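You operate a simulated robot arm through the tools that you are given. There is no shell and no other tool.

The job below is to be done with a simulated two-armed robot. You get a single attempt, and the scene is never put back.

JOB
Stop the drips: push bench clips four and six in.
Fine: blue valve shut while you push them; reopen it after. Where these are worked on the way, their far stop is far enough and under half their travel is too little: blue valve.

The check looks at the end state, three seconds after you hand in, the way a careful person would. Anything else that was tipped, shoved, dropped, spilled or broken makes it a failure.

ROBOT AND FRAMES
Two 7-joint arms with two-finger grippers on one trunk that stands fixed in place. Base frame: the origin is at the foot of the trunk, x ahead of it, y to its left, z up. Lengths are in m, angles in degrees, forces in N, time in s.
The left shoulder is at [0.067, 0.216, 1.158], the right one opposite. With the tool pointing down near the work surface each hand reaches from about 0.3 to 0.82 m from the base axis, measured 20 degrees to its own side. Payload 3.18 kg a hand.
Tool frame (each hand has its own): the origin (TCP) lies between the finger pads and is the grasp point; the fingertips stand 0.03 m ahead of it; z points along the fingers, y is the line along which they close. The gripper opens to 0.144 m; its body begins 0.103 m behind the TCP.
Orientation is told as [roll, pitch, yaw] about the base's x, y, z axes, in that order, counted from this pose: with the fingers straight down and closing along the base's y, the tool's x points along the base's -x, its y along +y and its z along -z.

CONTROLS
- The arms move only by the tool play_rows. It takes "left_moves", "right_moves" or both (then of equal length, played together; a hand with none holds still); each is one flat list of numbers, 7 for each row, row after row: the finger opening in m, from 0 to 0.144, then the shift along the tool's x, y, z in m, then the turn, a rotation vector about the tool's x, y, z in rad. In form: [jaw, tx, ty, tz, ax, ay, az, jaw, tx, ty, tz, ax, ay, az, ...]. A call has 1 to 20 rows; each row shifts and turns the commanded pose from where the row before left it, along the tool's axes as they then stand. A row lasts 0.2 s, in which the tool goes at most 0.05 m and 8.6 degrees; a call with a longer step from one row to the next is refused whole, and so is a gripper value outside its range. A pose out of reach is approached as far as the arm can. The call stops where the force on the tool passes 40 N (or 10 N more than at its start, if that is more) or the arm is blocked; 0.2 s more then pass. Each finger travels about 0.1867 m/s and halts on what it meets, pressing with about 35 N; the grip force reading is that of the motor and also rises with nothing between the fingers. The clock runs only during rows and for 0.2 s after the last one: add rows that do not move to give the fingers time. The reply holds the time, the measured pose of the TCP, the force on the tool along the base axes, the opening and the grip force, in the units named above and with some noise, with the torque about the TCP (base axes, N m) and any sound that the robot's microphone picked up.
- Cameras (640 x 400 px; columns grow to the right, rows downward): "scene" is now at [0.1597, 0.0074, 1.3593]; the picture's right is [0.25, -0.97, 0.00], its down [-0.55, -0.14, -0.82] and it looks along [0.80, 0.20, -0.57] (base axes); focal length 332 px, centre (320, 200). "left" rides on the left gripper at [0.076, -0.016, -0.143] in its tool frame; the picture's right is [0.21, 0.98, 0.00], its down [-0.84, 0.18, -0.51] and it looks along [-0.50, 0.11, 0.86] (tool axes); focal length 218 px, centre (320, 200). "right" rides on the right gripper at [0.076, 0.016, -0.143] in its tool frame; the picture's right is [-0.21, 0.98, 0.00], its down [-0.84, -0.18, -0.51] and it looks along [-0.50, -0.11, 0.86] (tool axes); focal length 218 px, centre (320, 200). There is no depth. A picture from a camera that has moved, and an enlarged one, comes with that camera's place and axes in the base frame and with its lens. The place of the scene camera against the robot may be out by one fixed shift of up to 0.025 m in any direction.
- snapshot(camera): a new picture of that camera. It takes no simulated time.
- move_column(by): moves the trunk up (or, below 0, down) by that many m; the arms and the scene camera ride with it, the base frame stays. It gives what a move gives, with no picture.
- pan_tilt(pan, tilt): turns the head with the scene camera to pan (to the left, within 80 degrees either way) and tilt (down, from -29 to 69), counted from straight ahead of the robot (the tilt from the chest, where the trunk bows). It gives what a move gives.
- enlarge(camera, box): a new picture of the part [left, top, right, bottom] of that camera's present view, enlarged. It takes no simulated time.
- sign_off(): hands the job in; it is judged then, once.

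Places have to be worked out from the pictures, the camera data and where the tool is seen. Open the grippers and draw the arms clear of the work before you hand the job in, unless the task says otherwise.

The tools are called after "Emit:" as a command line: name --argument value ..., lists and objects as JSON in quotes. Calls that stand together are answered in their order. play_rows: Moves the arms, as the interface text tells. Its arguments: {"type":"object","properties":{"left_moves":{"type":"array","items":{"type":"number"}},"right_moves":{"type":"array","items":{"type":"number"}}},"required":[]} The other tools are called the same way: move_column (by) moves the trunk up or down; pan_tilt (pan, tilt) turns the head that bears the scene camera; snapshot (camera) takes a picture; enlarge (camera, box) takes an enlarged picture of a part of a camera's view; sign_off () hands the job in.

At the start:

```text
clock: 0.0
left_tool_pos: [0.5016, 0.3995, 1.1516]
left_orientation: [0.0, -0.1, 0.1]
left_wrist_force: [-0.5, 0.5, 0.5]
left_wrist_torque: [0.0, 0.0, 0.0]
left_width: 0.1439
left_grip_force: 0.0
right_tool_pos: [0.4185, -0.0247, 1.1807]
right_orientation: [0.0, 0.0, -0.1]
right_wrist_force: [-0.2, 0.7, 0.1]
right_wrist_torque: [0.03, 0.01, 0.02]
right_width: 0.1442
right_grip_force: 0.0
trunk travel left (down, up): [-0.24, 0.13]
head pan, tilt (commanded): [14.2, 34.6]
```

scene: 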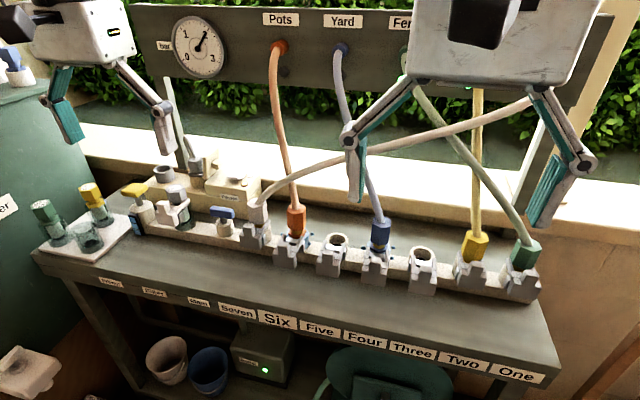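
right: 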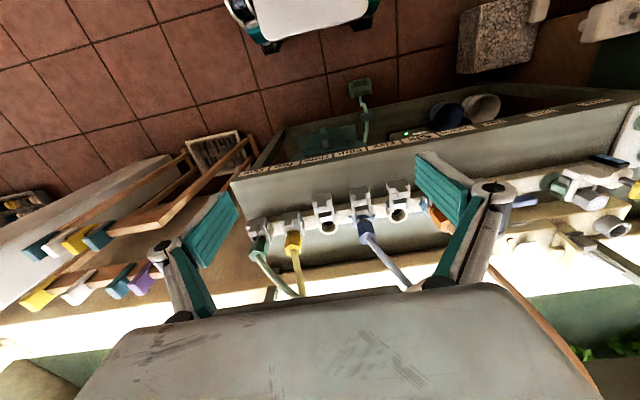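
left: 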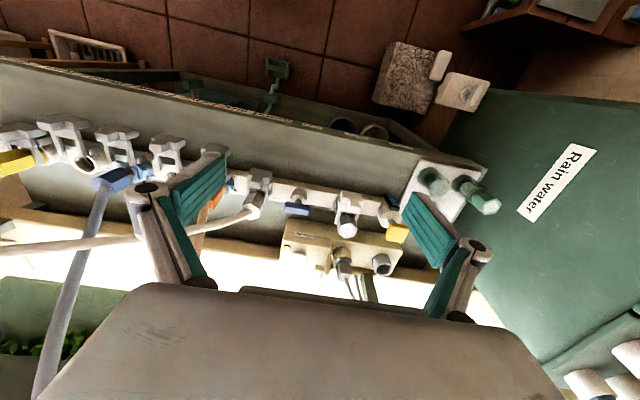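

The first pictures show a bench manifold with numbered sockets One to Seven and valves at the left end. I start by enlarging the scene view to see the clips, the blue valve and the labels.

Emit:
enlarge --camera "scene" --box '[30, 140, 290, 310]'

Emit:
enlarge --camera "scene" --box '[230, 180, 410, 300]'

Emit:
enlarge --camera "scene" --box '[380, 210, 560, 330]'

Emit:
enlarge --camera "scene" --box '[80, 260, 560, 400]'

Emit:
enlarge --camera "left" --box '[0, 100, 240, 250]'

Emit:
enlarge --camera "left" --box '[220, 150, 460, 300]'

```text
2.35 times, centred on (160, 225) of scene
camera zoom: at [0.1597, 0.0074, 1.3593], right [0.25, -0.97, 0.0], down [-0.55, -0.14, -0.82], along [0.8, 0.2, -0.57], focal length 780 px, centre (696, 141)
```

zoom: 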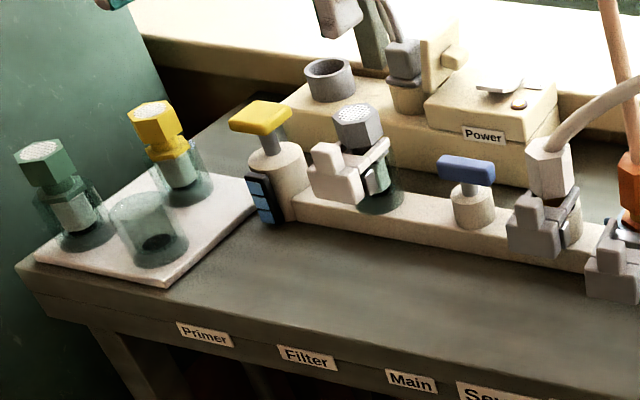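

```text
3.33 times, centred on (320, 240) of scene
camera zoom: at [0.1597, 0.0074, 1.3593], right [0.25, -0.97, 0.0], down [-0.55, -0.14, -0.82], along [0.8, 0.2, -0.57], focal length 1105 px, centre (320, 67)
```

zoom: 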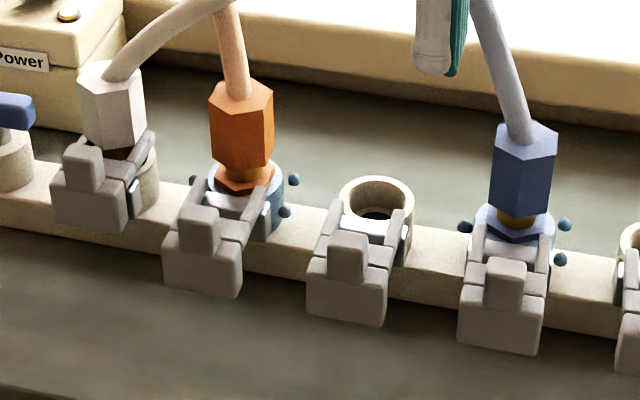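

```text
3.33 times, centred on (470, 270) of scene
camera zoom: at [0.1597, 0.0074, 1.3593], right [0.25, -0.97, 0.0], down [-0.55, -0.14, -0.82], along [0.8, 0.2, -0.57], focal length 1105 px, centre (-180, -33)
```

zoom: 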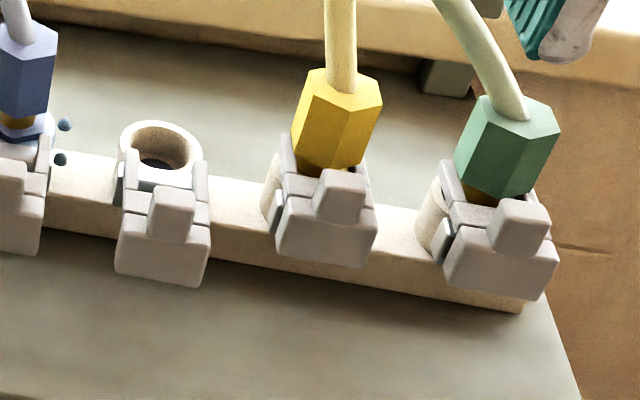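

```text
1.33 times, centred on (320, 330) of scene
camera zoom: at [0.1597, 0.0074, 1.3593], right [0.25, -0.97, 0.0], down [-0.55, -0.14, -0.82], along [0.8, 0.2, -0.57], focal length 442 px, centre (320, 27)
```

zoom: 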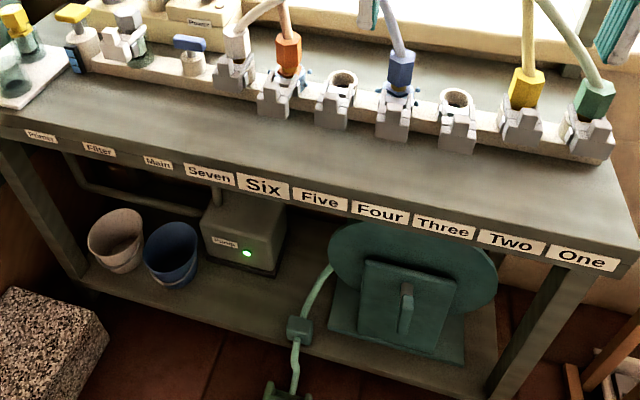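

```text
2.67 times, centred on (120, 175) of left
camera zoom: at [0.4244, 0.3866, 1.2965], right [-0.21, 0.98, 0.0], down [0.84, 0.18, 0.51], along [0.5, 0.11, -0.86], focal length 582 px, centre (853, 267)
```

zoom: 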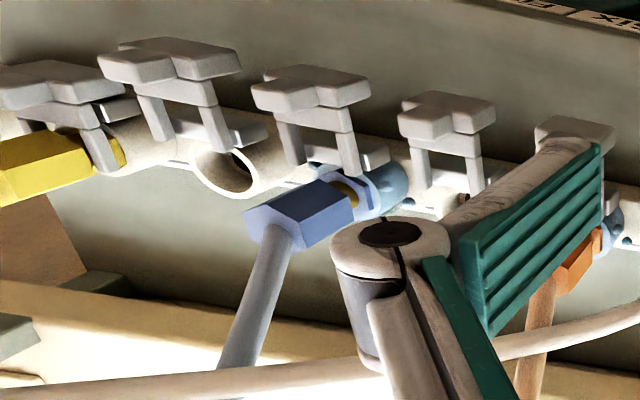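

```text
2.67 times, centred on (340, 225) of left
camera zoom: at [0.4244, 0.3866, 1.2965], right [-0.21, 0.98, 0.0], down [0.84, 0.18, 0.51], along [0.5, 0.11, -0.86], focal length 582 px, centre (267, 133)
```

zoom: 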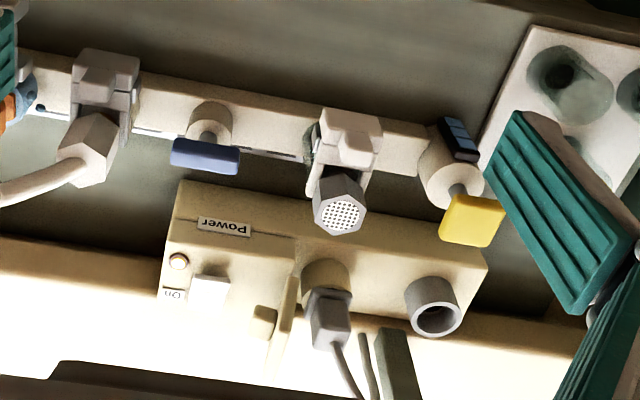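

The left camera and the right camera agree that clip 4's block is near (0.61, 0.03, 0.88), and the blue valve is near (0.69, 0.39, 0.90). I lower the left arm straight down by 0.1 m for a closer view of the valve, which stays well above the bench.

Emit:
play_rows --left_moves '[0.144, 0, 0, 0.05, 0, 0, 0, 0.144, 0, 0, 0.05, 0, 0, 0]'

Emit:
snapshot --camera "left"

Emit:
snapshot --camera "scene"

```text
clock: 0.6
left_tool_pos: [0.5027, 0.4018, 1.0519]
left_orientation: [-0.1, 0.0, 0.1]
left_wrist_force: [0.4, -0.4, 0.2]
left_wrist_torque: [-0.03, 0.03, 0.0]
left_width: 0.1441
left_grip_force: 0.1
right_tool_pos: [0.4185, -0.024, 1.1808]
right_orientation: [0.0, 0.0, 0.1]
right_wrist_force: [-0.2, 0.5, -0.9]
right_wrist_torque: [0.0, 0.04, -0.04]
right_width: 0.1437
right_grip_force: 0.0
trunk travel left (down, up): [-0.24, 0.13]
head pan, tilt (commanded): [14.2, 34.6]
```

```text
taken
camera left: at [0.4252, 0.3879, 1.1944], right [-0.21, 0.98, 0.0], down [0.84, 0.18, 0.51], along [0.5, 0.11, -0.86], focal length 218 px, centre (320, 200)
```

left: 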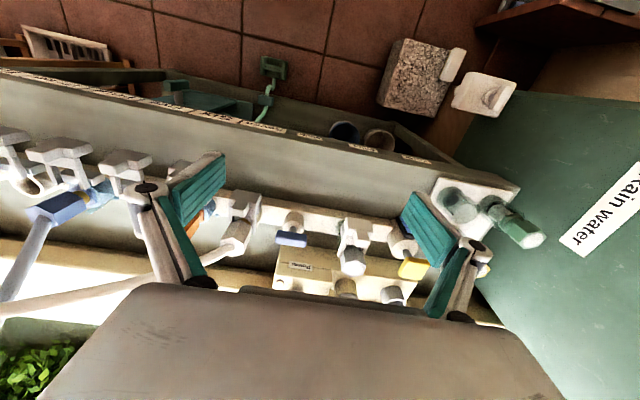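

```text
taken
camera scene: at [0.1601, 0.0077, 1.3592], right [0.25, -0.97, 0.0], down [-0.55, -0.14, -0.82], along [0.8, 0.2, -0.57], focal length 332 px, centre (320, 200)
```

scene: 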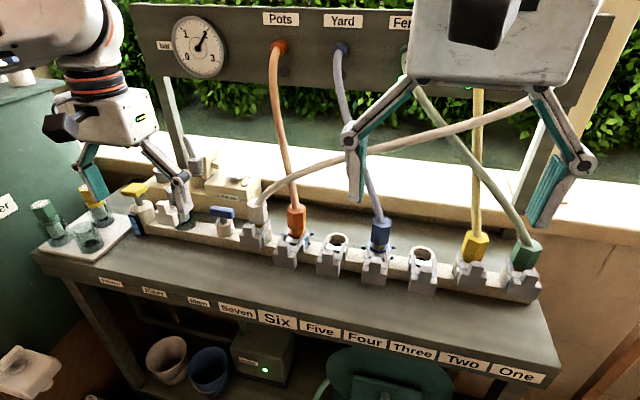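

I enlarge the view on the valve from both cameras to locate the T-handle and check its direction, and zoom on the left fingers in the scene view to calibrate that camera's shift.

Emit:
enlarge --camera "left" --box '[200, 170, 440, 320]'

Emit:
enlarge --camera "scene" --box '[60, 120, 284, 260]'

Emit:
enlarge --camera "scene" --box '[190, 190, 270, 240]'

Emit:
enlarge --camera "scene" --box '[160, 0, 400, 150]'

```text
2.67 times, centred on (320, 245) of left
camera zoom: at [0.4252, 0.3879, 1.1944], right [-0.21, 0.98, 0.0], down [0.84, 0.18, 0.51], along [0.5, 0.11, -0.86], focal length 582 px, centre (320, 80)
```

zoom: 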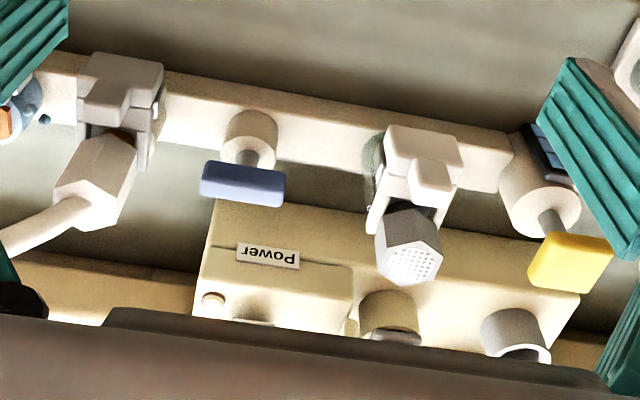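

```text
2.86 times, centred on (172, 190) of scene
camera zoom: at [0.1601, 0.0077, 1.3592], right [0.25, -0.97, 0.0], down [-0.55, -0.14, -0.82], along [0.8, 0.2, -0.57], focal length 947 px, centre (743, 229)
```

zoom: 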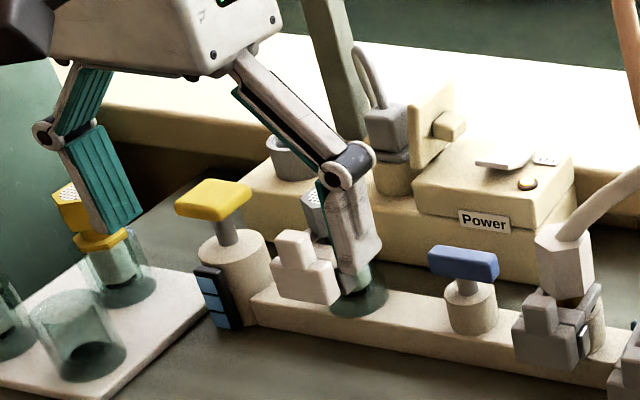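

```text
8.00 times, centred on (230, 215) of scene
camera zoom: at [0.1601, 0.0077, 1.3592], right [0.25, -0.97, 0.0], down [-0.55, -0.14, -0.82], along [0.8, 0.2, -0.57], focal length 2653 px, centre (1040, 80)
```

zoom: 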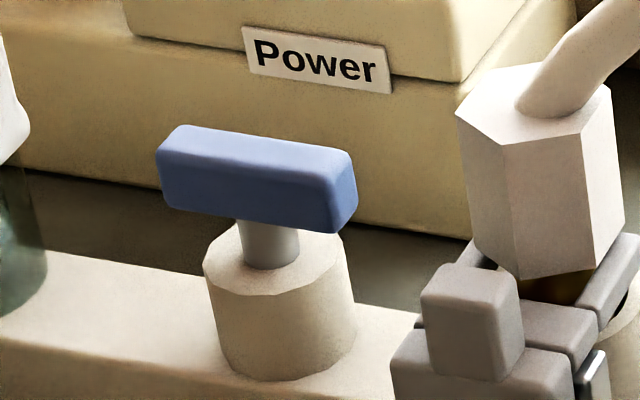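

```text
2.67 times, centred on (280, 75) of scene
camera zoom: at [0.1601, 0.0077, 1.3592], right [0.25, -0.97, 0.0], down [-0.55, -0.14, -0.82], along [0.8, 0.2, -0.57], focal length 884 px, centre (427, 533)
```

zoom: 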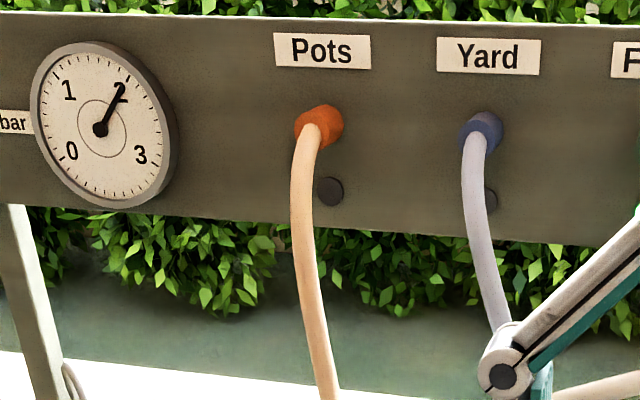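

The gauge reads about 2 bar and the blue T-bar lies along the manifold, so the valve is open; I put its bar at about (0.70, 0.39, 0.887). I turn the left hand 90 degrees in place, up high, so that its fingers will close across the bar.

Emit:
play_rows --left_moves '[0.144, 0, 0, 0, 0, 0, -0.1428, 0.144, 0, 0, 0, 0, 0, -0.1428, 0.144, 0, 0, 0, 0, 0, -0.1428, 0.144, 0, 0, 0, 0, 0, -0.1428, 0.144, 0, 0, 0, 0, 0, -0.1428, 0.144, 0, 0, 0, 0, 0, -0.1428, 0.12, 0, 0, 0, 0, 0, -0.1428, 0.1, 0, 0, 0, 0, 0, -0.1428, 0.08, 0, 0, 0, 0, 0, -0.1428, 0.07, 0, 0, 0, 0, 0, -0.1428, 0.07, 0, 0, 0, 0, 0, -0.1428, 0.07, 0, 0, 0, 0, 0, 0]'

Emit:
snapshot --camera "left"

Emit:
snapshot --camera "scene"

```text
clock: 3.2
left_tool_pos: [0.5015, 0.4015, 1.0529]
left_orientation: [-0.1, 0.0, 90.2]
left_wrist_force: [-0.6, 0.2, 1.0]
left_wrist_torque: [-0.02, -0.01, -0.03]
left_width: 0.07
left_grip_force: 0.1
right_tool_pos: [0.4177, -0.0243, 1.1804]
right_orientation: [-0.1, 0.0, 0.1]
right_wrist_force: [-0.3, 0.9, -0.1]
right_wrist_torque: [0.0, 0.0, -0.01]
right_width: 0.1442
right_grip_force: 0.1
trunk travel left (down, up): [-0.24, 0.13]
head pan, tilt (commanded): [14.2, 34.6]
```

```text
taken
camera left: at [0.5177, 0.3265, 1.1972], right [-0.98, -0.21, 0.0], down [-0.18, 0.84, 0.51], along [-0.11, 0.5, -0.86], focal length 218 px, centre (320, 200)
```

left: 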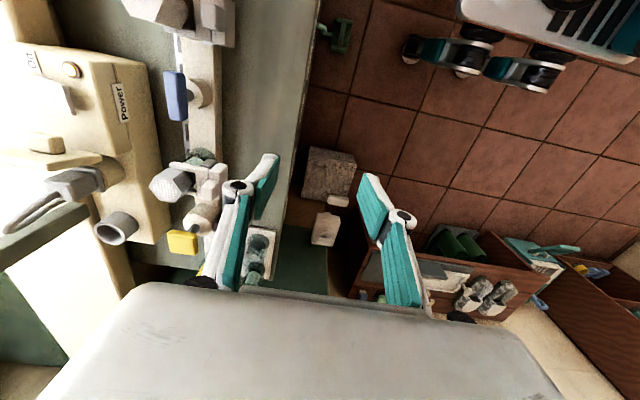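

```text
taken
camera scene: at [0.1597, 0.0074, 1.3593], right [0.25, -0.97, 0.0], down [-0.55, -0.14, -0.82], along [0.8, 0.2, -0.57], focal length 332 px, centre (320, 200)
```

scene: 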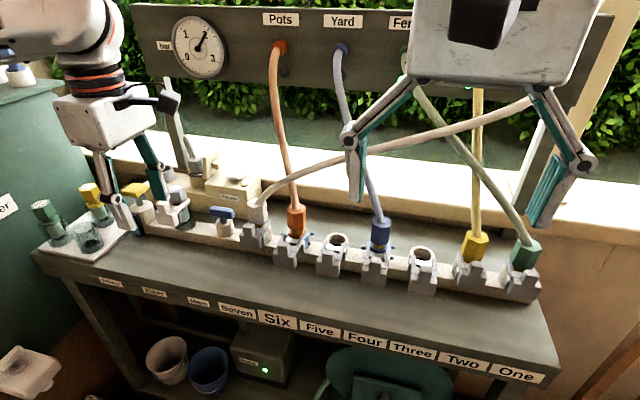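

The wrist turned to yaw 90 without trouble. I enlarge the left view to get a second bearing on the blue bar.

Emit:
enlarge --camera "left" --box '[80, 20, 272, 140]'

```text
3.33 times, centred on (176, 80) of left
camera zoom: at [0.5177, 0.3265, 1.1972], right [-0.98, -0.21, 0.0], down [-0.18, 0.84, 0.51], along [-0.11, 0.5, -0.86], focal length 728 px, centre (800, 600)
```

zoom: 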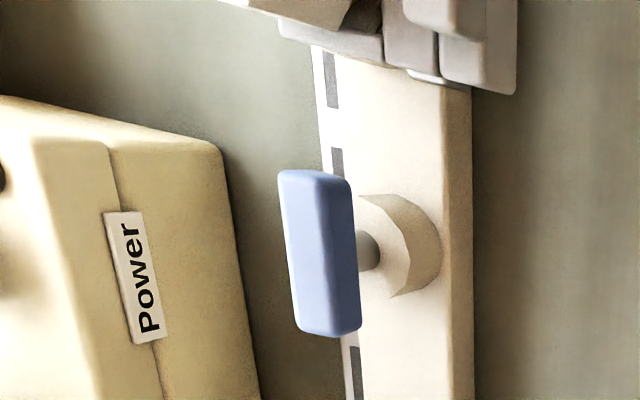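

Both views put the bar centre near (0.69, 0.392, 0.895), lying along y to within a couple of degrees. I move the left hand forward over it at the present height, with the opening at 0.07.

Emit:
play_rows --left_moves '[0.07, 0.0024, -0.047, 0, 0, 0, 0, 0.07, 0.0024, -0.047, 0, 0, 0, 0, 0.07, 0.0024, -0.047, 0, 0, 0, 0, 0.07, 0.0024, -0.047, 0, 0, 0, 0]'

Emit:
snapshot --camera "left"

Emit:
snapshot --camera "scene"

```text
clock: 4.2
left_tool_pos: [0.6902, 0.3936, 1.0527]
left_orientation: [0.0, 0.0, 90.0]
left_wrist_force: [-0.9, -0.2, 0.6]
left_wrist_torque: [-0.01, 0.04, -0.03]
left_width: 0.0701
left_grip_force: 0.1
right_tool_pos: [0.419, -0.0255, 1.1804]
right_orientation: [-0.1, 0.1, 0.0]
right_wrist_force: [0.5, -0.3, 0.2]
right_wrist_torque: [0.0, 0.05, 0.0]
right_width: 0.1439
right_grip_force: 0.0
trunk travel left (down, up): [-0.24, 0.13]
head pan, tilt (commanded): [14.2, 34.6]
```

```text
taken
camera left: at [0.7066, 0.3196, 1.1963], right [-0.98, -0.21, 0.0], down [-0.18, 0.84, 0.51], along [-0.11, 0.5, -0.86], focal length 218 px, centre (320, 200)
```

left: 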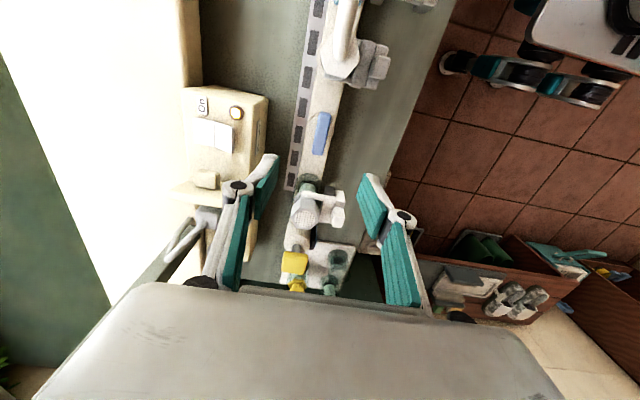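

```text
taken
camera scene: at [0.1608, 0.007, 1.359], right [0.25, -0.97, 0.0], down [-0.55, -0.14, -0.82], along [0.8, 0.2, -0.57], focal length 332 px, centre (320, 200)
```

scene: 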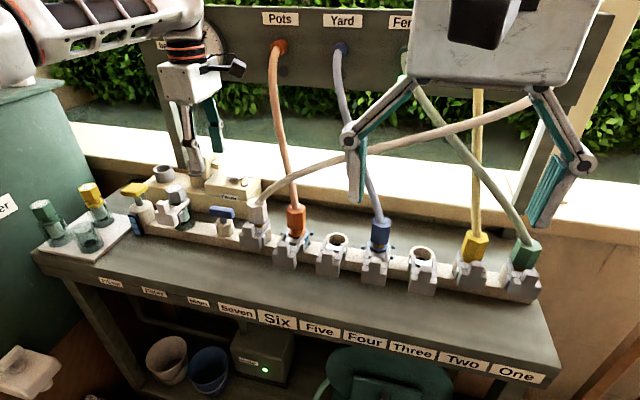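

I enlarge the view straight down between the fingers to centre on the bar.

Emit:
enlarge --camera "left" --box '[256, 90, 384, 170]'

```text
5.00 times, centred on (320, 130) of left
camera zoom: at [0.7066, 0.3196, 1.1963], right [-0.98, -0.21, 0.0], down [-0.18, 0.84, 0.51], along [-0.11, 0.5, -0.86], focal length 1091 px, centre (320, 550)
```

zoom: 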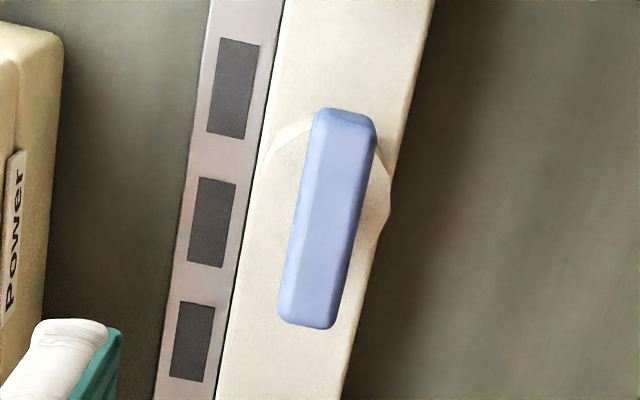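

Centred on the tool axis, the bar's top face is at about (0.691, 0.392, 0.899), with the valve body's top near 0.867. I descend to TCP z 0.955 with an opening of 0.055 and look again.

Emit:
play_rows --left_moves '[0.055, 0.0016, -0.0008, 0.049, 0, 0, 0, 0.055, 0, 0, 0.0487, 0, 0, 0, 0.055, 0, 0, 0, 0, 0, 0]'

Emit:
snapshot --camera "left"

Emit:
enlarge --camera "scene" --box '[140, 100, 300, 260]'

```text
clock: 5.0
left_tool_pos: [0.6897, 0.392, 0.9537]
left_orientation: [0.0, -0.1, 90.1]
left_wrist_force: [0.3, 0.1, -0.2]
left_wrist_torque: [0.01, 0.0, 0.01]
left_width: 0.0551
left_grip_force: 0.0
right_tool_pos: [0.4172, -0.025, 1.1803]
right_orientation: [0.0, 0.0, 0.0]
right_wrist_force: [0.7, -1.3, -0.1]
right_wrist_torque: [0.02, 0.01, -0.02]
right_width: 0.1439
right_grip_force: 0.1
trunk travel left (down, up): [-0.24, 0.13]
head pan, tilt (commanded): [14.2, 34.6]
```

```text
taken
camera left: at [0.7062, 0.3168, 1.097], right [-0.98, -0.21, 0.0], down [-0.18, 0.84, 0.51], along [-0.1, 0.5, -0.86], focal length 218 px, centre (320, 200)
```

left: 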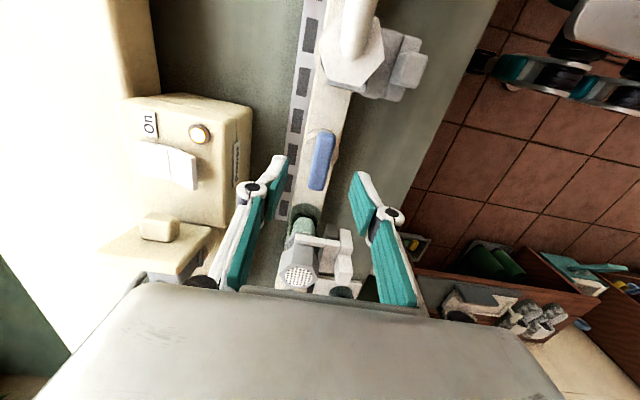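

```text
2.50 times, centred on (220, 180) of scene
camera zoom: at [0.1594, 0.0071, 1.3595], right [0.25, -0.97, 0.0], down [-0.55, -0.14, -0.82], along [0.8, 0.2, -0.57], focal length 829 px, centre (570, 250)
```

zoom: 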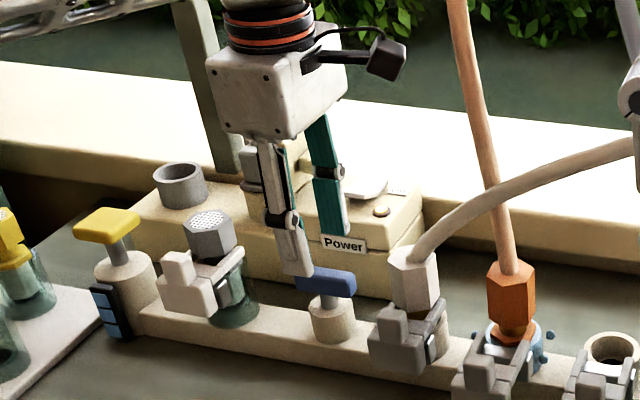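

The bar sits on the tool axis in the wrist view, and the scene view agrees once its shift is allowed for. I descend 0.045 m so that the fingertips straddle the bar just above the valve body.

Emit:
play_rows --left_moves '[0.055, 0, -0.001, 0.023, 0, 0, 0, 0.055, 0, 0, 0.0222, 0, 0, 0, 0.055, 0, 0, 0, 0, 0, 0]'

Emit:
snapshot --camera "left"

Emit:
enlarge --camera "scene" --box '[180, 160, 276, 240]'

```text
clock: 5.8
left_tool_pos: [0.6893, 0.3891, 0.9087]
left_orientation: [-0.1, 0.0, 90.1]
left_wrist_force: [-0.9, -0.2, 1.4]
left_wrist_torque: [-0.02, -0.01, -0.01]
left_width: 0.0551
left_grip_force: 0.2
right_tool_pos: [0.4186, -0.0257, 1.1799]
right_orientation: [0.1, 0.0, 0.0]
right_wrist_force: [-0.2, -1.2, 0.1]
right_wrist_torque: [0.0, 0.0, -0.01]
right_width: 0.1441
right_grip_force: 0.0
trunk travel left (down, up): [-0.24, 0.13]
head pan, tilt (commanded): [14.2, 34.6]
```

```text
taken
camera left: at [0.7058, 0.3143, 1.0527], right [-0.98, -0.21, 0.0], down [-0.18, 0.84, 0.51], along [-0.1, 0.5, -0.86], focal length 218 px, centre (320, 200)
```

left: 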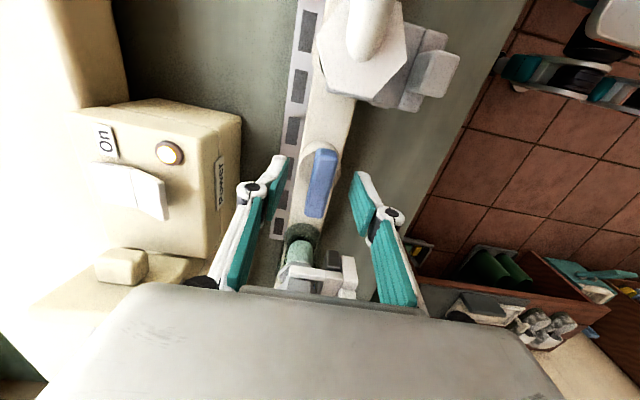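

```text
5.00 times, centred on (228, 200) of scene
camera zoom: at [0.1594, 0.0072, 1.3594], right [0.25, -0.97, 0.0], down [-0.55, -0.14, -0.82], along [0.8, 0.2, -0.57], focal length 1658 px, centre (780, 200)
```

zoom: 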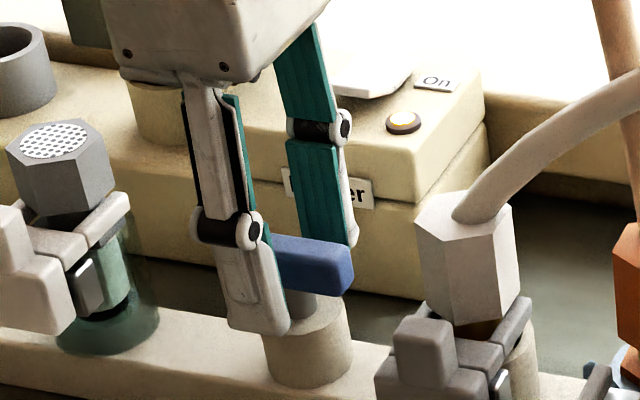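

The fingers straddle the bar, centred along its length, with the tips below its underside. I close the left gripper on it.

Emit:
play_rows --left_moves '[0.03, 0, 0, 0, 0, 0, 0, 0.0, 0, 0, 0, 0, 0, 0, 0.0, 0, 0, 0, 0, 0, 0, 0.0, 0, 0, 0, 0, 0, 0]'

Emit:
snapshot --camera "left"

Emit:
enlarge --camera "scene" --box '[180, 160, 276, 240]'

```text
clock: 6.8
left_tool_pos: [0.6906, 0.3888, 0.9093]
left_orientation: [0.0, -0.1, 90.0]
left_wrist_force: [-5.2, -1.1, -2.7]
left_wrist_torque: [0.02, 0.11, -0.02]
left_width: 0.0166
left_grip_force: 44.9
right_tool_pos: [0.4185, -0.0243, 1.1802]
right_orientation: [0.0, 0.0, 0.0]
right_wrist_force: [-0.4, -0.5, -0.3]
right_wrist_torque: [0.02, -0.01, 0.0]
right_width: 0.1439
right_grip_force: 0.1
trunk travel left (down, up): [-0.24, 0.13]
head pan, tilt (commanded): [14.2, 34.6]
```

```text
taken
camera left: at [0.7058, 0.3146, 1.0522], right [-0.98, -0.21, 0.0], down [-0.18, 0.84, 0.51], along [-0.11, 0.5, -0.86], focal length 218 px, centre (320, 200)
```

left: 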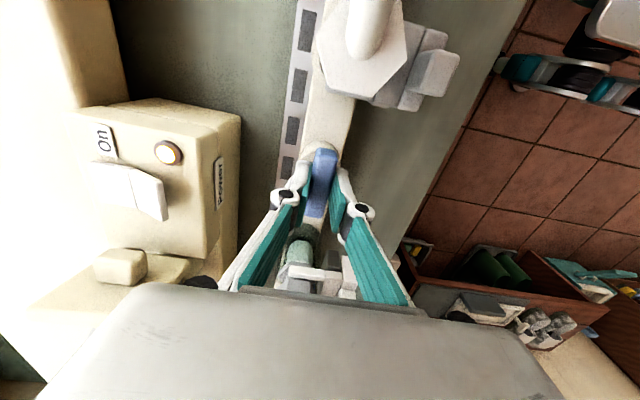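

```text
5.00 times, centred on (228, 200) of scene
camera zoom: at [0.1594, 0.0074, 1.3593], right [0.25, -0.97, 0.0], down [-0.55, -0.14, -0.82], along [0.8, 0.2, -0.57], focal length 1658 px, centre (780, 200)
```

zoom: 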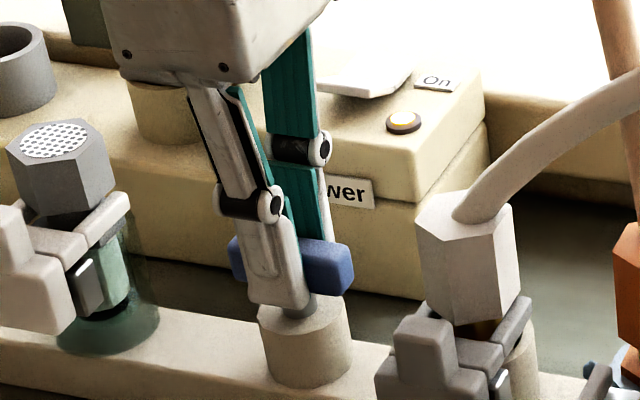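

The bar is held (width 0.0166, grip 45 N). I try a small clockwise turn first and read the torque, to see which way it goes.

Emit:
play_rows --left_moves '[0.0, 0, 0, 0, 0, 0, 0.1, 0.0, 0, 0, 0, 0, 0, 0.1, 0.0, 0, 0, 0, 0, 0, 0]'

Emit:
snapshot --camera "left"

Emit:
enlarge --camera "scene" --box '[130, 0, 290, 100]'

```text
clock: 7.6
left_tool_pos: [0.6896, 0.3896, 0.9096]
left_orientation: [0.1, 0.2, 78.5]
left_wrist_force: [-16.1, -9.4, -12.0]
left_wrist_torque: [0.79, 0.27, 0.01]
left_width: 0.0168
left_grip_force: 45.3
right_tool_pos: [0.4182, -0.0248, 1.1808]
right_orientation: [0.0, -0.1, 0.0]
right_wrist_force: [-0.1, -0.3, 0.0]
right_wrist_torque: [-0.01, -0.01, 0.0]
right_width: 0.1442
right_grip_force: 0.0
trunk travel left (down, up): [-0.24, 0.13]
head pan, tilt (commanded): [14.2, 34.6]
```

```text
taken
camera left: at [0.6903, 0.313, 1.0522], right [-1.0, -0.01, 0.0], down [-0.01, 0.86, 0.51], along [-0.01, 0.51, -0.86], focal length 218 px, centre (320, 200)
```

left: 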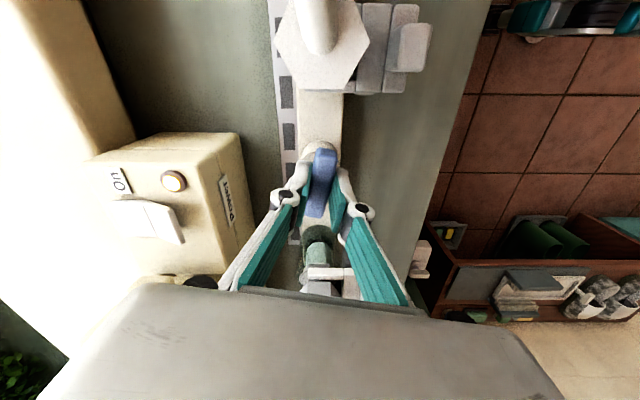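

```text
4.00 times, centred on (210, 50) of scene
camera zoom: at [0.1592, 0.0068, 1.3592], right [0.25, -0.97, 0.0], down [-0.55, -0.14, -0.82], along [0.8, 0.2, -0.57], focal length 1326 px, centre (760, 800)
```

zoom: 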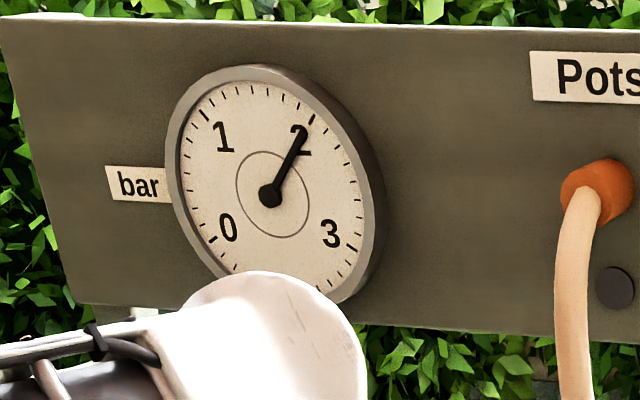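

The bar turned with the hand clockwise by about 11 degrees with almost no torque; only some sideways load from a small axis offset. I ease that by a millimetre and carry on turning clockwise.

Emit:
play_rows --left_moves '[0.0, 0.001, 0.001, 0.001, 0, 0, 0.1, 0.0, 0, 0, 0, 0, 0, 0.12, 0.0, 0, 0, 0, 0, 0, 0.12, 0.0, 0, 0, 0, 0, 0, 0.12, 0.0, 0, 0, 0, 0, 0, 0]'

Emit:
snapshot --camera "left"

Emit:
enlarge --camera "scene" --box '[130, 0, 290, 100]'

```text
clock: 8.8
left_tool_pos: [0.6883, 0.3892, 0.9083]
left_orientation: [0.0, 0.1, 52.1]
left_wrist_force: [-20.1, -10.0, -12.1]
left_wrist_torque: [-0.39, 0.6, 0.02]
left_width: 0.0168
left_grip_force: 45.4
right_tool_pos: [0.4174, -0.0248, 1.1805]
right_orientation: [0.0, 0.0, 0.0]
right_wrist_force: [-0.4, -0.4, 0.2]
right_wrist_torque: [0.01, -0.02, 0.05]
right_width: 0.1438
right_grip_force: 0.0
trunk travel left (down, up): [-0.24, 0.13]
head pan, tilt (commanded): [14.2, 34.6]
```

```text
taken
camera left: at [0.6549, 0.321, 1.0523], right [-0.9, 0.44, 0.0], down [0.38, 0.78, 0.51], along [0.22, 0.46, -0.86], focal length 218 px, centre (320, 200)
```

left: 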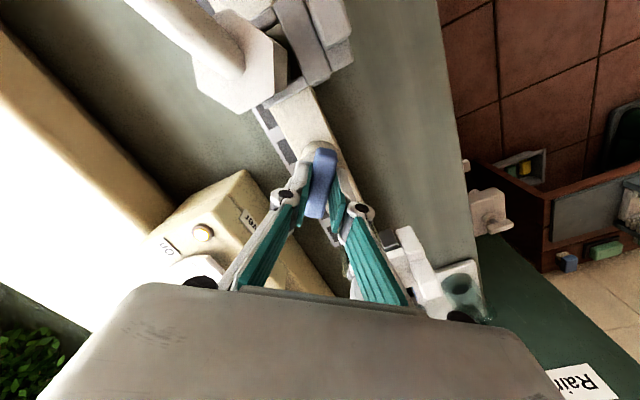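

```text
4.00 times, centred on (210, 50) of scene
camera zoom: at [0.1589, 0.007, 1.3593], right [0.25, -0.97, 0.0], down [-0.55, -0.14, -0.82], along [0.8, 0.2, -0.57], focal length 1326 px, centre (760, 800)
```

zoom: 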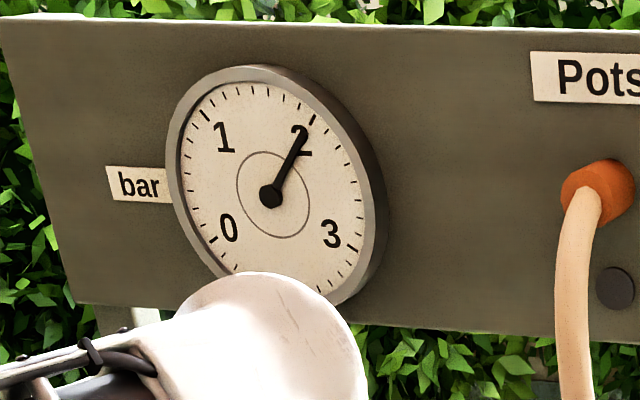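

Still turning with the hand, now at yaw 52. I ease the side load a little more and keep turning clockwise toward the stop.

Emit:
play_rows --left_moves '[0.0, 0.002, 0.001, 0.001, 0, 0, 0.1, 0.0, 0, 0, 0, 0, 0, 0.13, 0.0, 0, 0, 0, 0, 0, 0.13, 0.0, 0, 0, 0, 0, 0, 0.13, 0.0, 0, 0, 0, 0, 0, 0.13, 0.0, 0, 0, 0, 0, 0, 0]'

Emit:
snapshot --camera "left"

Emit:
enlarge --camera "scene" --box '[130, 0, 290, 100]'

```text
clock: 10.2
left_tool_pos: [0.6893, 0.3881, 0.908]
left_orientation: [0.0, -0.2, 16.7]
left_wrist_force: [5.4, 4.4, 2.4]
left_wrist_torque: [0.07, 0.22, 0.05]
left_width: 0.0166
left_grip_force: 44.3
right_tool_pos: [0.4184, -0.0255, 1.1802]
right_orientation: [0.0, 0.0, 0.1]
right_wrist_force: [0.4, 0.4, 0.2]
right_wrist_torque: [-0.01, 0.01, -0.01]
right_width: 0.144
right_grip_force: 0.1
trunk travel left (down, up): [-0.24, 0.13]
head pan, tilt (commanded): [14.2, 34.6]
```

```text
taken
camera left: at [0.6196, 0.3538, 1.0519], right [-0.48, 0.88, 0.0], down [0.75, 0.41, 0.51], along [0.45, 0.25, -0.86], focal length 218 px, centre (320, 200)
```

left: 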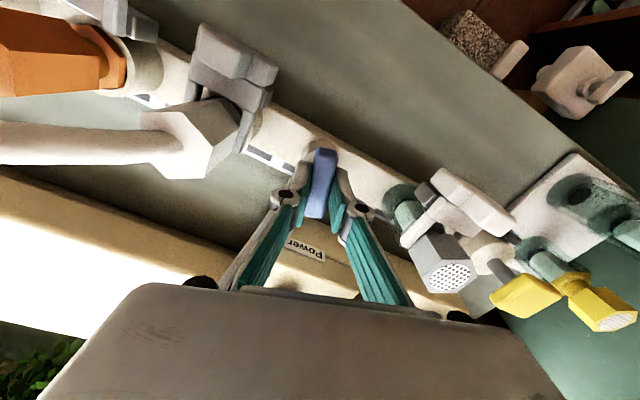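

```text
4.00 times, centred on (210, 50) of scene
camera zoom: at [0.16, 0.0076, 1.3594], right [0.25, -0.97, 0.0], down [-0.55, -0.14, -0.82], along [0.8, 0.2, -0.57], focal length 1326 px, centre (760, 800)
```

zoom: 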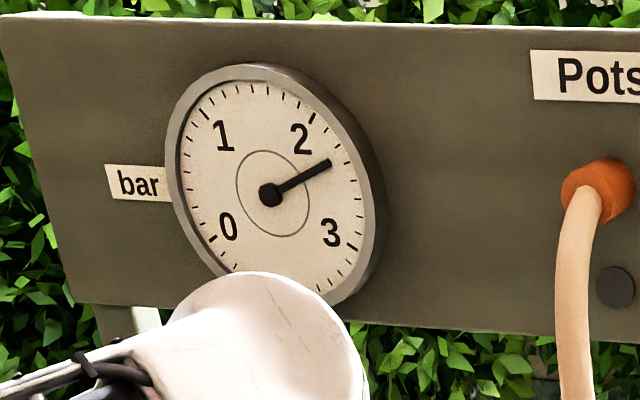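

The pressure gauge has started to climb as the valve closes, and side load is now small. I finish the turn to yaw 0 and a little past it to feel the stop.

Emit:
play_rows --left_moves '[0.0, 0, 0, 0, 0, 0, 0.1, 0.0, 0, 0, 0, 0, 0, 0.1, 0.0, 0, 0, 0, 0, 0, 0.09, 0.0, 0, 0, 0, 0, 0, 0.03, 0.0, 0, 0, 0, 0, 0, 0]'

Emit:
snapshot --camera "left"

Emit:
enlarge --camera "scene" --box '[130, 0, 290, 100]'

Emit:
snapshot --camera "scene"

```text
clock: 11.4
left_tool_pos: [0.6897, 0.3906, 0.9089]
left_orientation: [0.1, -0.2, -1.4]
left_wrist_force: [19.8, 14.9, 12.0]
left_wrist_torque: [0.3, -0.23, 1.21]
left_width: 0.017
left_grip_force: 45.1
right_tool_pos: [0.4183, -0.0252, 1.1796]
right_orientation: [0.1, 0.0, 0.0]
right_wrist_force: [-0.3, -0.1, -0.6]
right_wrist_torque: [0.01, -0.02, 0.02]
right_width: 0.1439
right_grip_force: 0.0
trunk travel left (down, up): [-0.24, 0.13]
head pan, tilt (commanded): [14.2, 34.6]
```

```text
taken
camera left: at [0.611, 0.3774, 1.052], right [-0.18, 0.98, 0.0], down [0.85, 0.16, 0.51], along [0.5, 0.09, -0.86], focal length 218 px, centre (320, 200)
```

left: 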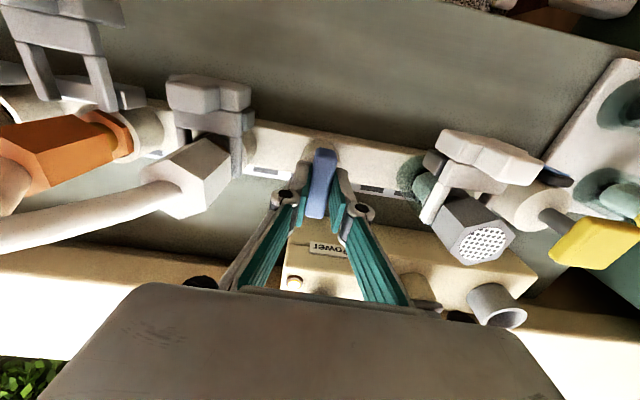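

```text
4.00 times, centred on (210, 50) of scene
camera zoom: at [0.1604, 0.0082, 1.3594], right [0.25, -0.97, 0.0], down [-0.55, -0.14, -0.82], along [0.8, 0.2, -0.57], focal length 1326 px, centre (760, 800)
```

zoom: 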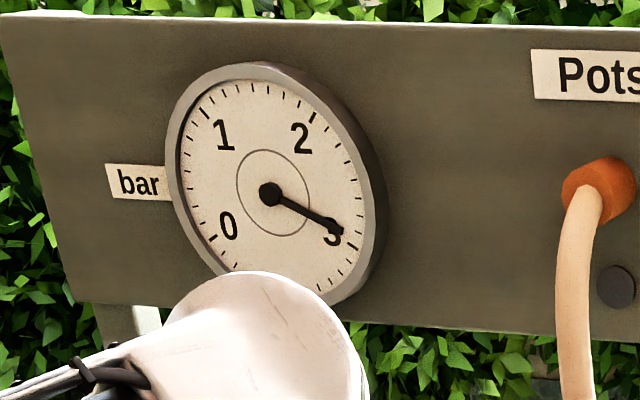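

```text
taken
camera scene: at [0.1604, 0.0082, 1.3594], right [0.25, -0.97, 0.0], down [-0.55, -0.14, -0.82], along [0.8, 0.2, -0.57], focal length 332 px, centre (320, 200)
```

scene: 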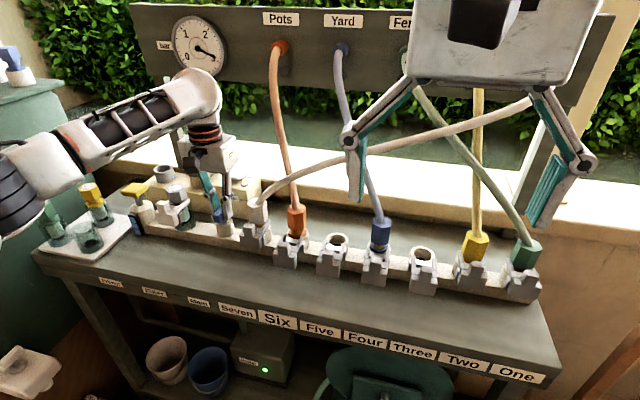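

The drips have vanished, the gauge has gone up to about 2.85 bar, and a resisting torque of 1.2 N m has appeared at yaw -1.4, which looks like the stop. I press slightly further to confirm it.

Emit:
play_rows --left_moves '[0.0, 0, 0, 0, 0, 0, 0.03, 0.0, 0, 0, 0, 0, 0, 0.02, 0.0, 0, 0, 0, 0, 0, 0]'

Emit:
snapshot --camera "left"

Emit:
enlarge --camera "scene" --box '[220, 170, 420, 295]'

Emit:
enlarge --camera "scene" --box '[130, 0, 290, 100]'

```text
clock: 12.2
left_tool_pos: [0.6881, 0.3898, 0.9086]
left_orientation: [0.1, -0.1, -4.4]
left_wrist_force: [15.1, 15.3, 16.4]
left_wrist_torque: [0.4, -0.51, 1.27]
left_width: 0.0184
left_grip_force: 45.0
right_tool_pos: [0.4174, -0.0243, 1.1812]
right_orientation: [0.1, 0.0, 0.0]
right_wrist_force: [0.1, 0.0, -1.0]
right_wrist_torque: [-0.02, -0.02, 0.0]
right_width: 0.1438
right_grip_force: 0.1
trunk travel left (down, up): [-0.24, 0.13]
head pan, tilt (commanded): [14.2, 34.6]
```

```text
taken
camera left: at [0.61, 0.3811, 1.052], right [-0.13, 0.99, 0.0], down [0.85, 0.11, 0.51], along [0.51, 0.07, -0.86], focal length 218 px, centre (320, 200)
```

left: 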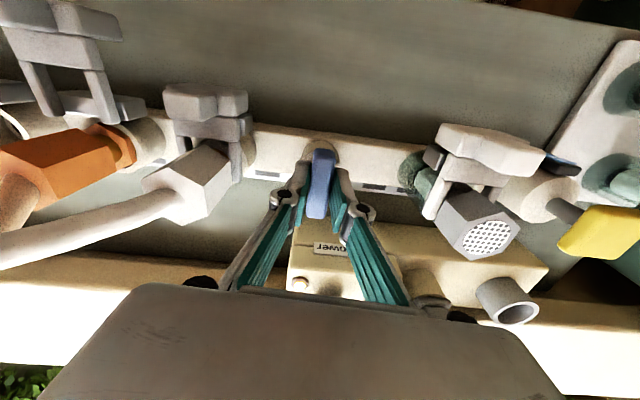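

```text
3.20 times, centred on (320, 232) of scene
camera zoom: at [0.1596, 0.0081, 1.3594], right [0.25, -0.97, 0.0], down [-0.55, -0.14, -0.82], along [0.8, 0.2, -0.57], focal length 1061 px, centre (320, 96)
```

zoom: 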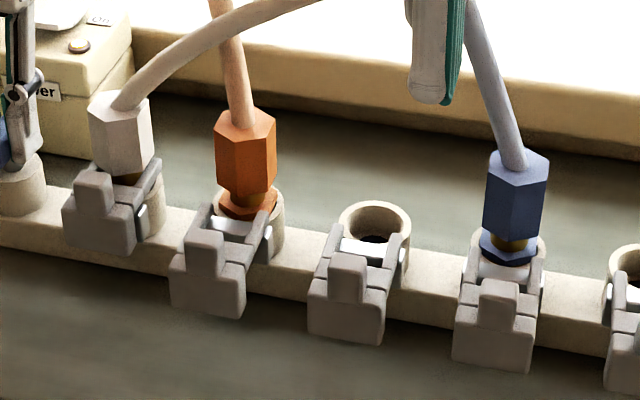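

```text
4.00 times, centred on (210, 50) of scene
camera zoom: at [0.1596, 0.0081, 1.3594], right [0.25, -0.97, 0.0], down [-0.55, -0.14, -0.82], along [0.8, 0.2, -0.57], focal length 1326 px, centre (760, 800)
```

zoom: 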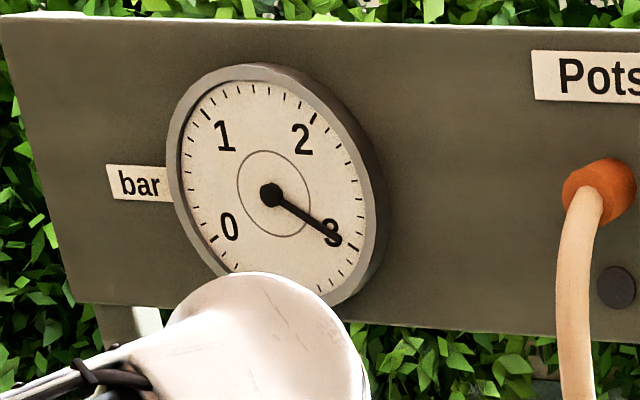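

The torque holds at 1.27 N m while the hand slips slightly on the bar, so the valve is against its shut stop, and no more drops show at four and six. I open the left fingers, lift clear, and look at the clips from there.

Emit:
play_rows --left_moves '[0.03, 0, 0, 0, 0, 0, -0.03, 0.06, 0, 0, 0, 0, 0, 0, 0.06, 0, 0, 0, 0, 0, 0, 0.06, 0, 0, -0.04, 0, 0, 0, 0.06, 0, 0, -0.05, 0, 0, 0, 0.06, 0, 0, -0.05, 0, 0, 0]'

Emit:
snapshot --camera "left"

Emit:
enlarge --camera "left" --box '[0, 60, 256, 220]'

Emit:
snapshot --camera "scene"

```text
clock: 13.6
left_tool_pos: [0.6887, 0.3869, 1.0518]
left_orientation: [0.2, -0.1, -2.8]
left_wrist_force: [0.2, 0.1, -0.2]
left_wrist_torque: [0.08, -0.06, 0.0]
left_width: 0.06
left_grip_force: 0.0
right_tool_pos: [0.4174, -0.0258, 1.1819]
right_orientation: [0.1, -0.2, 0.0]
right_wrist_force: [-0.2, -0.3, -0.5]
right_wrist_torque: [0.01, -0.04, -0.01]
right_width: 0.1439
right_grip_force: 0.2
trunk travel left (down, up): [-0.24, 0.13]
head pan, tilt (commanded): [14.2, 34.6]
```

```text
taken
camera left: at [0.6108, 0.3752, 1.1949], right [-0.16, 0.99, 0.0], down [0.85, 0.14, 0.51], along [0.5, 0.08, -0.86], focal length 218 px, centre (320, 200)
```

left: 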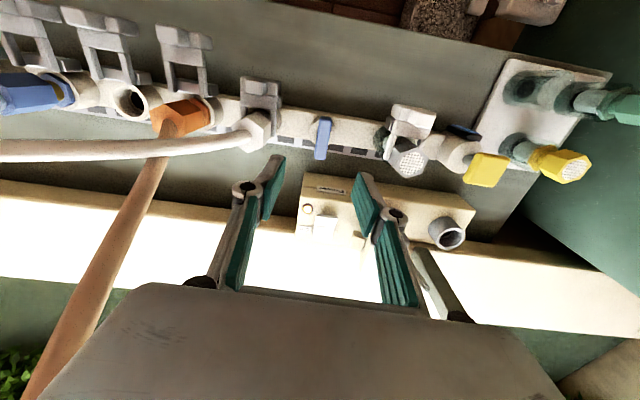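

```text
2.50 times, centred on (128, 140) of left
camera zoom: at [0.6108, 0.3752, 1.1949], right [-0.16, 0.99, 0.0], down [0.85, 0.14, 0.51], along [0.5, 0.08, -0.86], focal length 546 px, centre (800, 350)
```

zoom: 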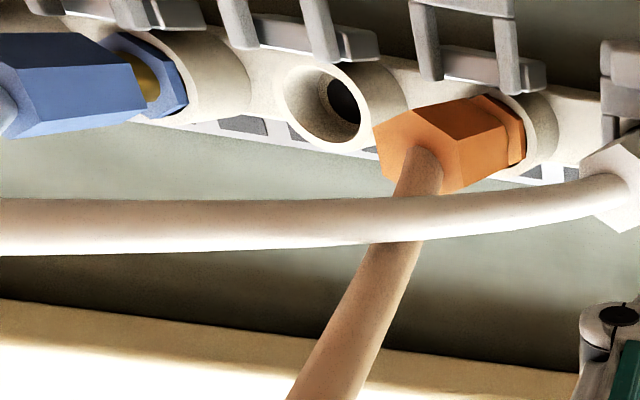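

```text
taken
camera scene: at [0.1585, 0.0065, 1.3596], right [0.25, -0.97, 0.0], down [-0.55, -0.14, -0.82], along [0.8, 0.2, -0.57], focal length 332 px, centre (320, 200)
```

scene: 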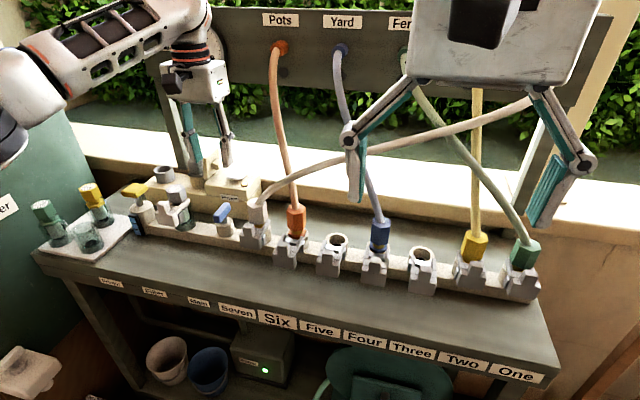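

The blue handle now stands across the manifold and stays put. I draw the left hand back from the valve, and bring the right hand down with closed fingers in front of clip four for a close look.

Emit:
play_rows --left_moves '[0.06, 0.045, 0, 0, 0, 0, 0, 0.06, 0.045, 0, 0, 0, 0, 0, 0.06, 0.045, 0, 0, 0, 0, 0, 0.06, 0.045, 0, 0, 0, 0, 0]' --right_moves '[0.1, -0.0075, 0.0148, 0.035, 0, 0, 0, 0.05, -0.0075, 0.0148, 0.035, 0, 0, 0, 0.0, -0.0075, 0.0148, 0.035, 0, 0, 0, 0.0, -0.0075, 0.0148, 0.035, 0, 0, 0]'

Emit:
snapshot --camera "right"

Emit:
snapshot --camera "left"

Emit:
snapshot --camera "scene"

```text
clock: 14.6
left_tool_pos: [0.5093, 0.3964, 1.0479]
left_orientation: [0.1, -0.1, -2.7]
left_wrist_force: [-0.1, 0.1, 0.3]
left_wrist_torque: [-0.01, 0.01, -0.01]
left_width: 0.0599
left_grip_force: 0.0
right_tool_pos: [0.4473, 0.035, 1.0399]
right_orientation: [0.0, 0.1, 0.0]
right_wrist_force: [0.3, 0.5, 0.3]
right_wrist_torque: [-0.03, 0.03, 0.01]
right_width: 0.0001
right_grip_force: 30.6
trunk travel left (down, up): [-0.24, 0.13]
head pan, tilt (commanded): [14.2, 34.6]
```

```text
taken
camera right: at [0.3703, 0.051, 1.1815], right [0.21, 0.98, 0.0], down [0.84, -0.18, 0.51], along [0.5, -0.11, -0.86], focal length 218 px, centre (320, 200)
```

right: 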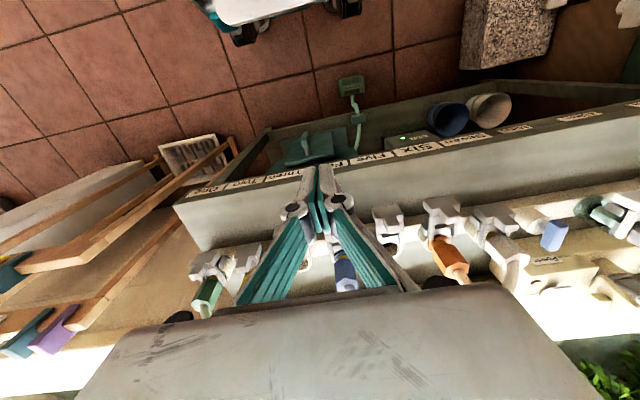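

```text
taken
camera left: at [0.4306, 0.3853, 1.1906], right [-0.16, 0.99, 0.0], down [0.85, 0.14, 0.51], along [0.5, 0.08, -0.86], focal length 218 px, centre (320, 200)
```

left: 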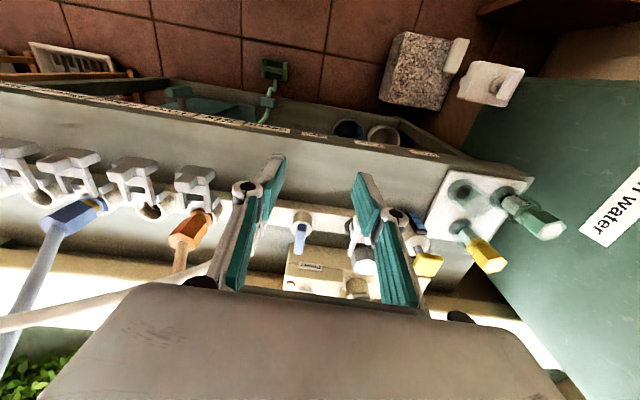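

```text
taken
camera scene: at [0.1597, 0.0078, 1.3593], right [0.25, -0.97, 0.0], down [-0.55, -0.14, -0.82], along [0.8, 0.2, -0.57], focal length 332 px, centre (320, 200)
```

scene: 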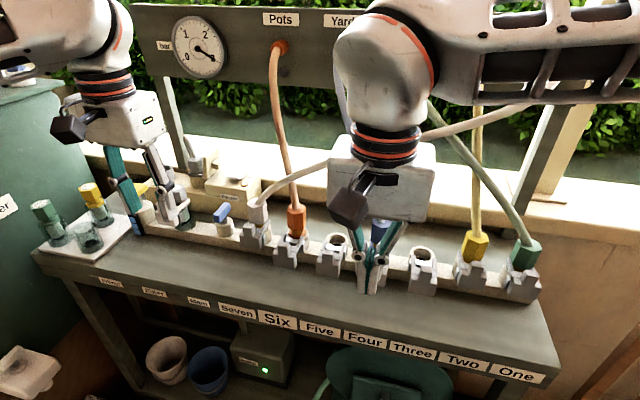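

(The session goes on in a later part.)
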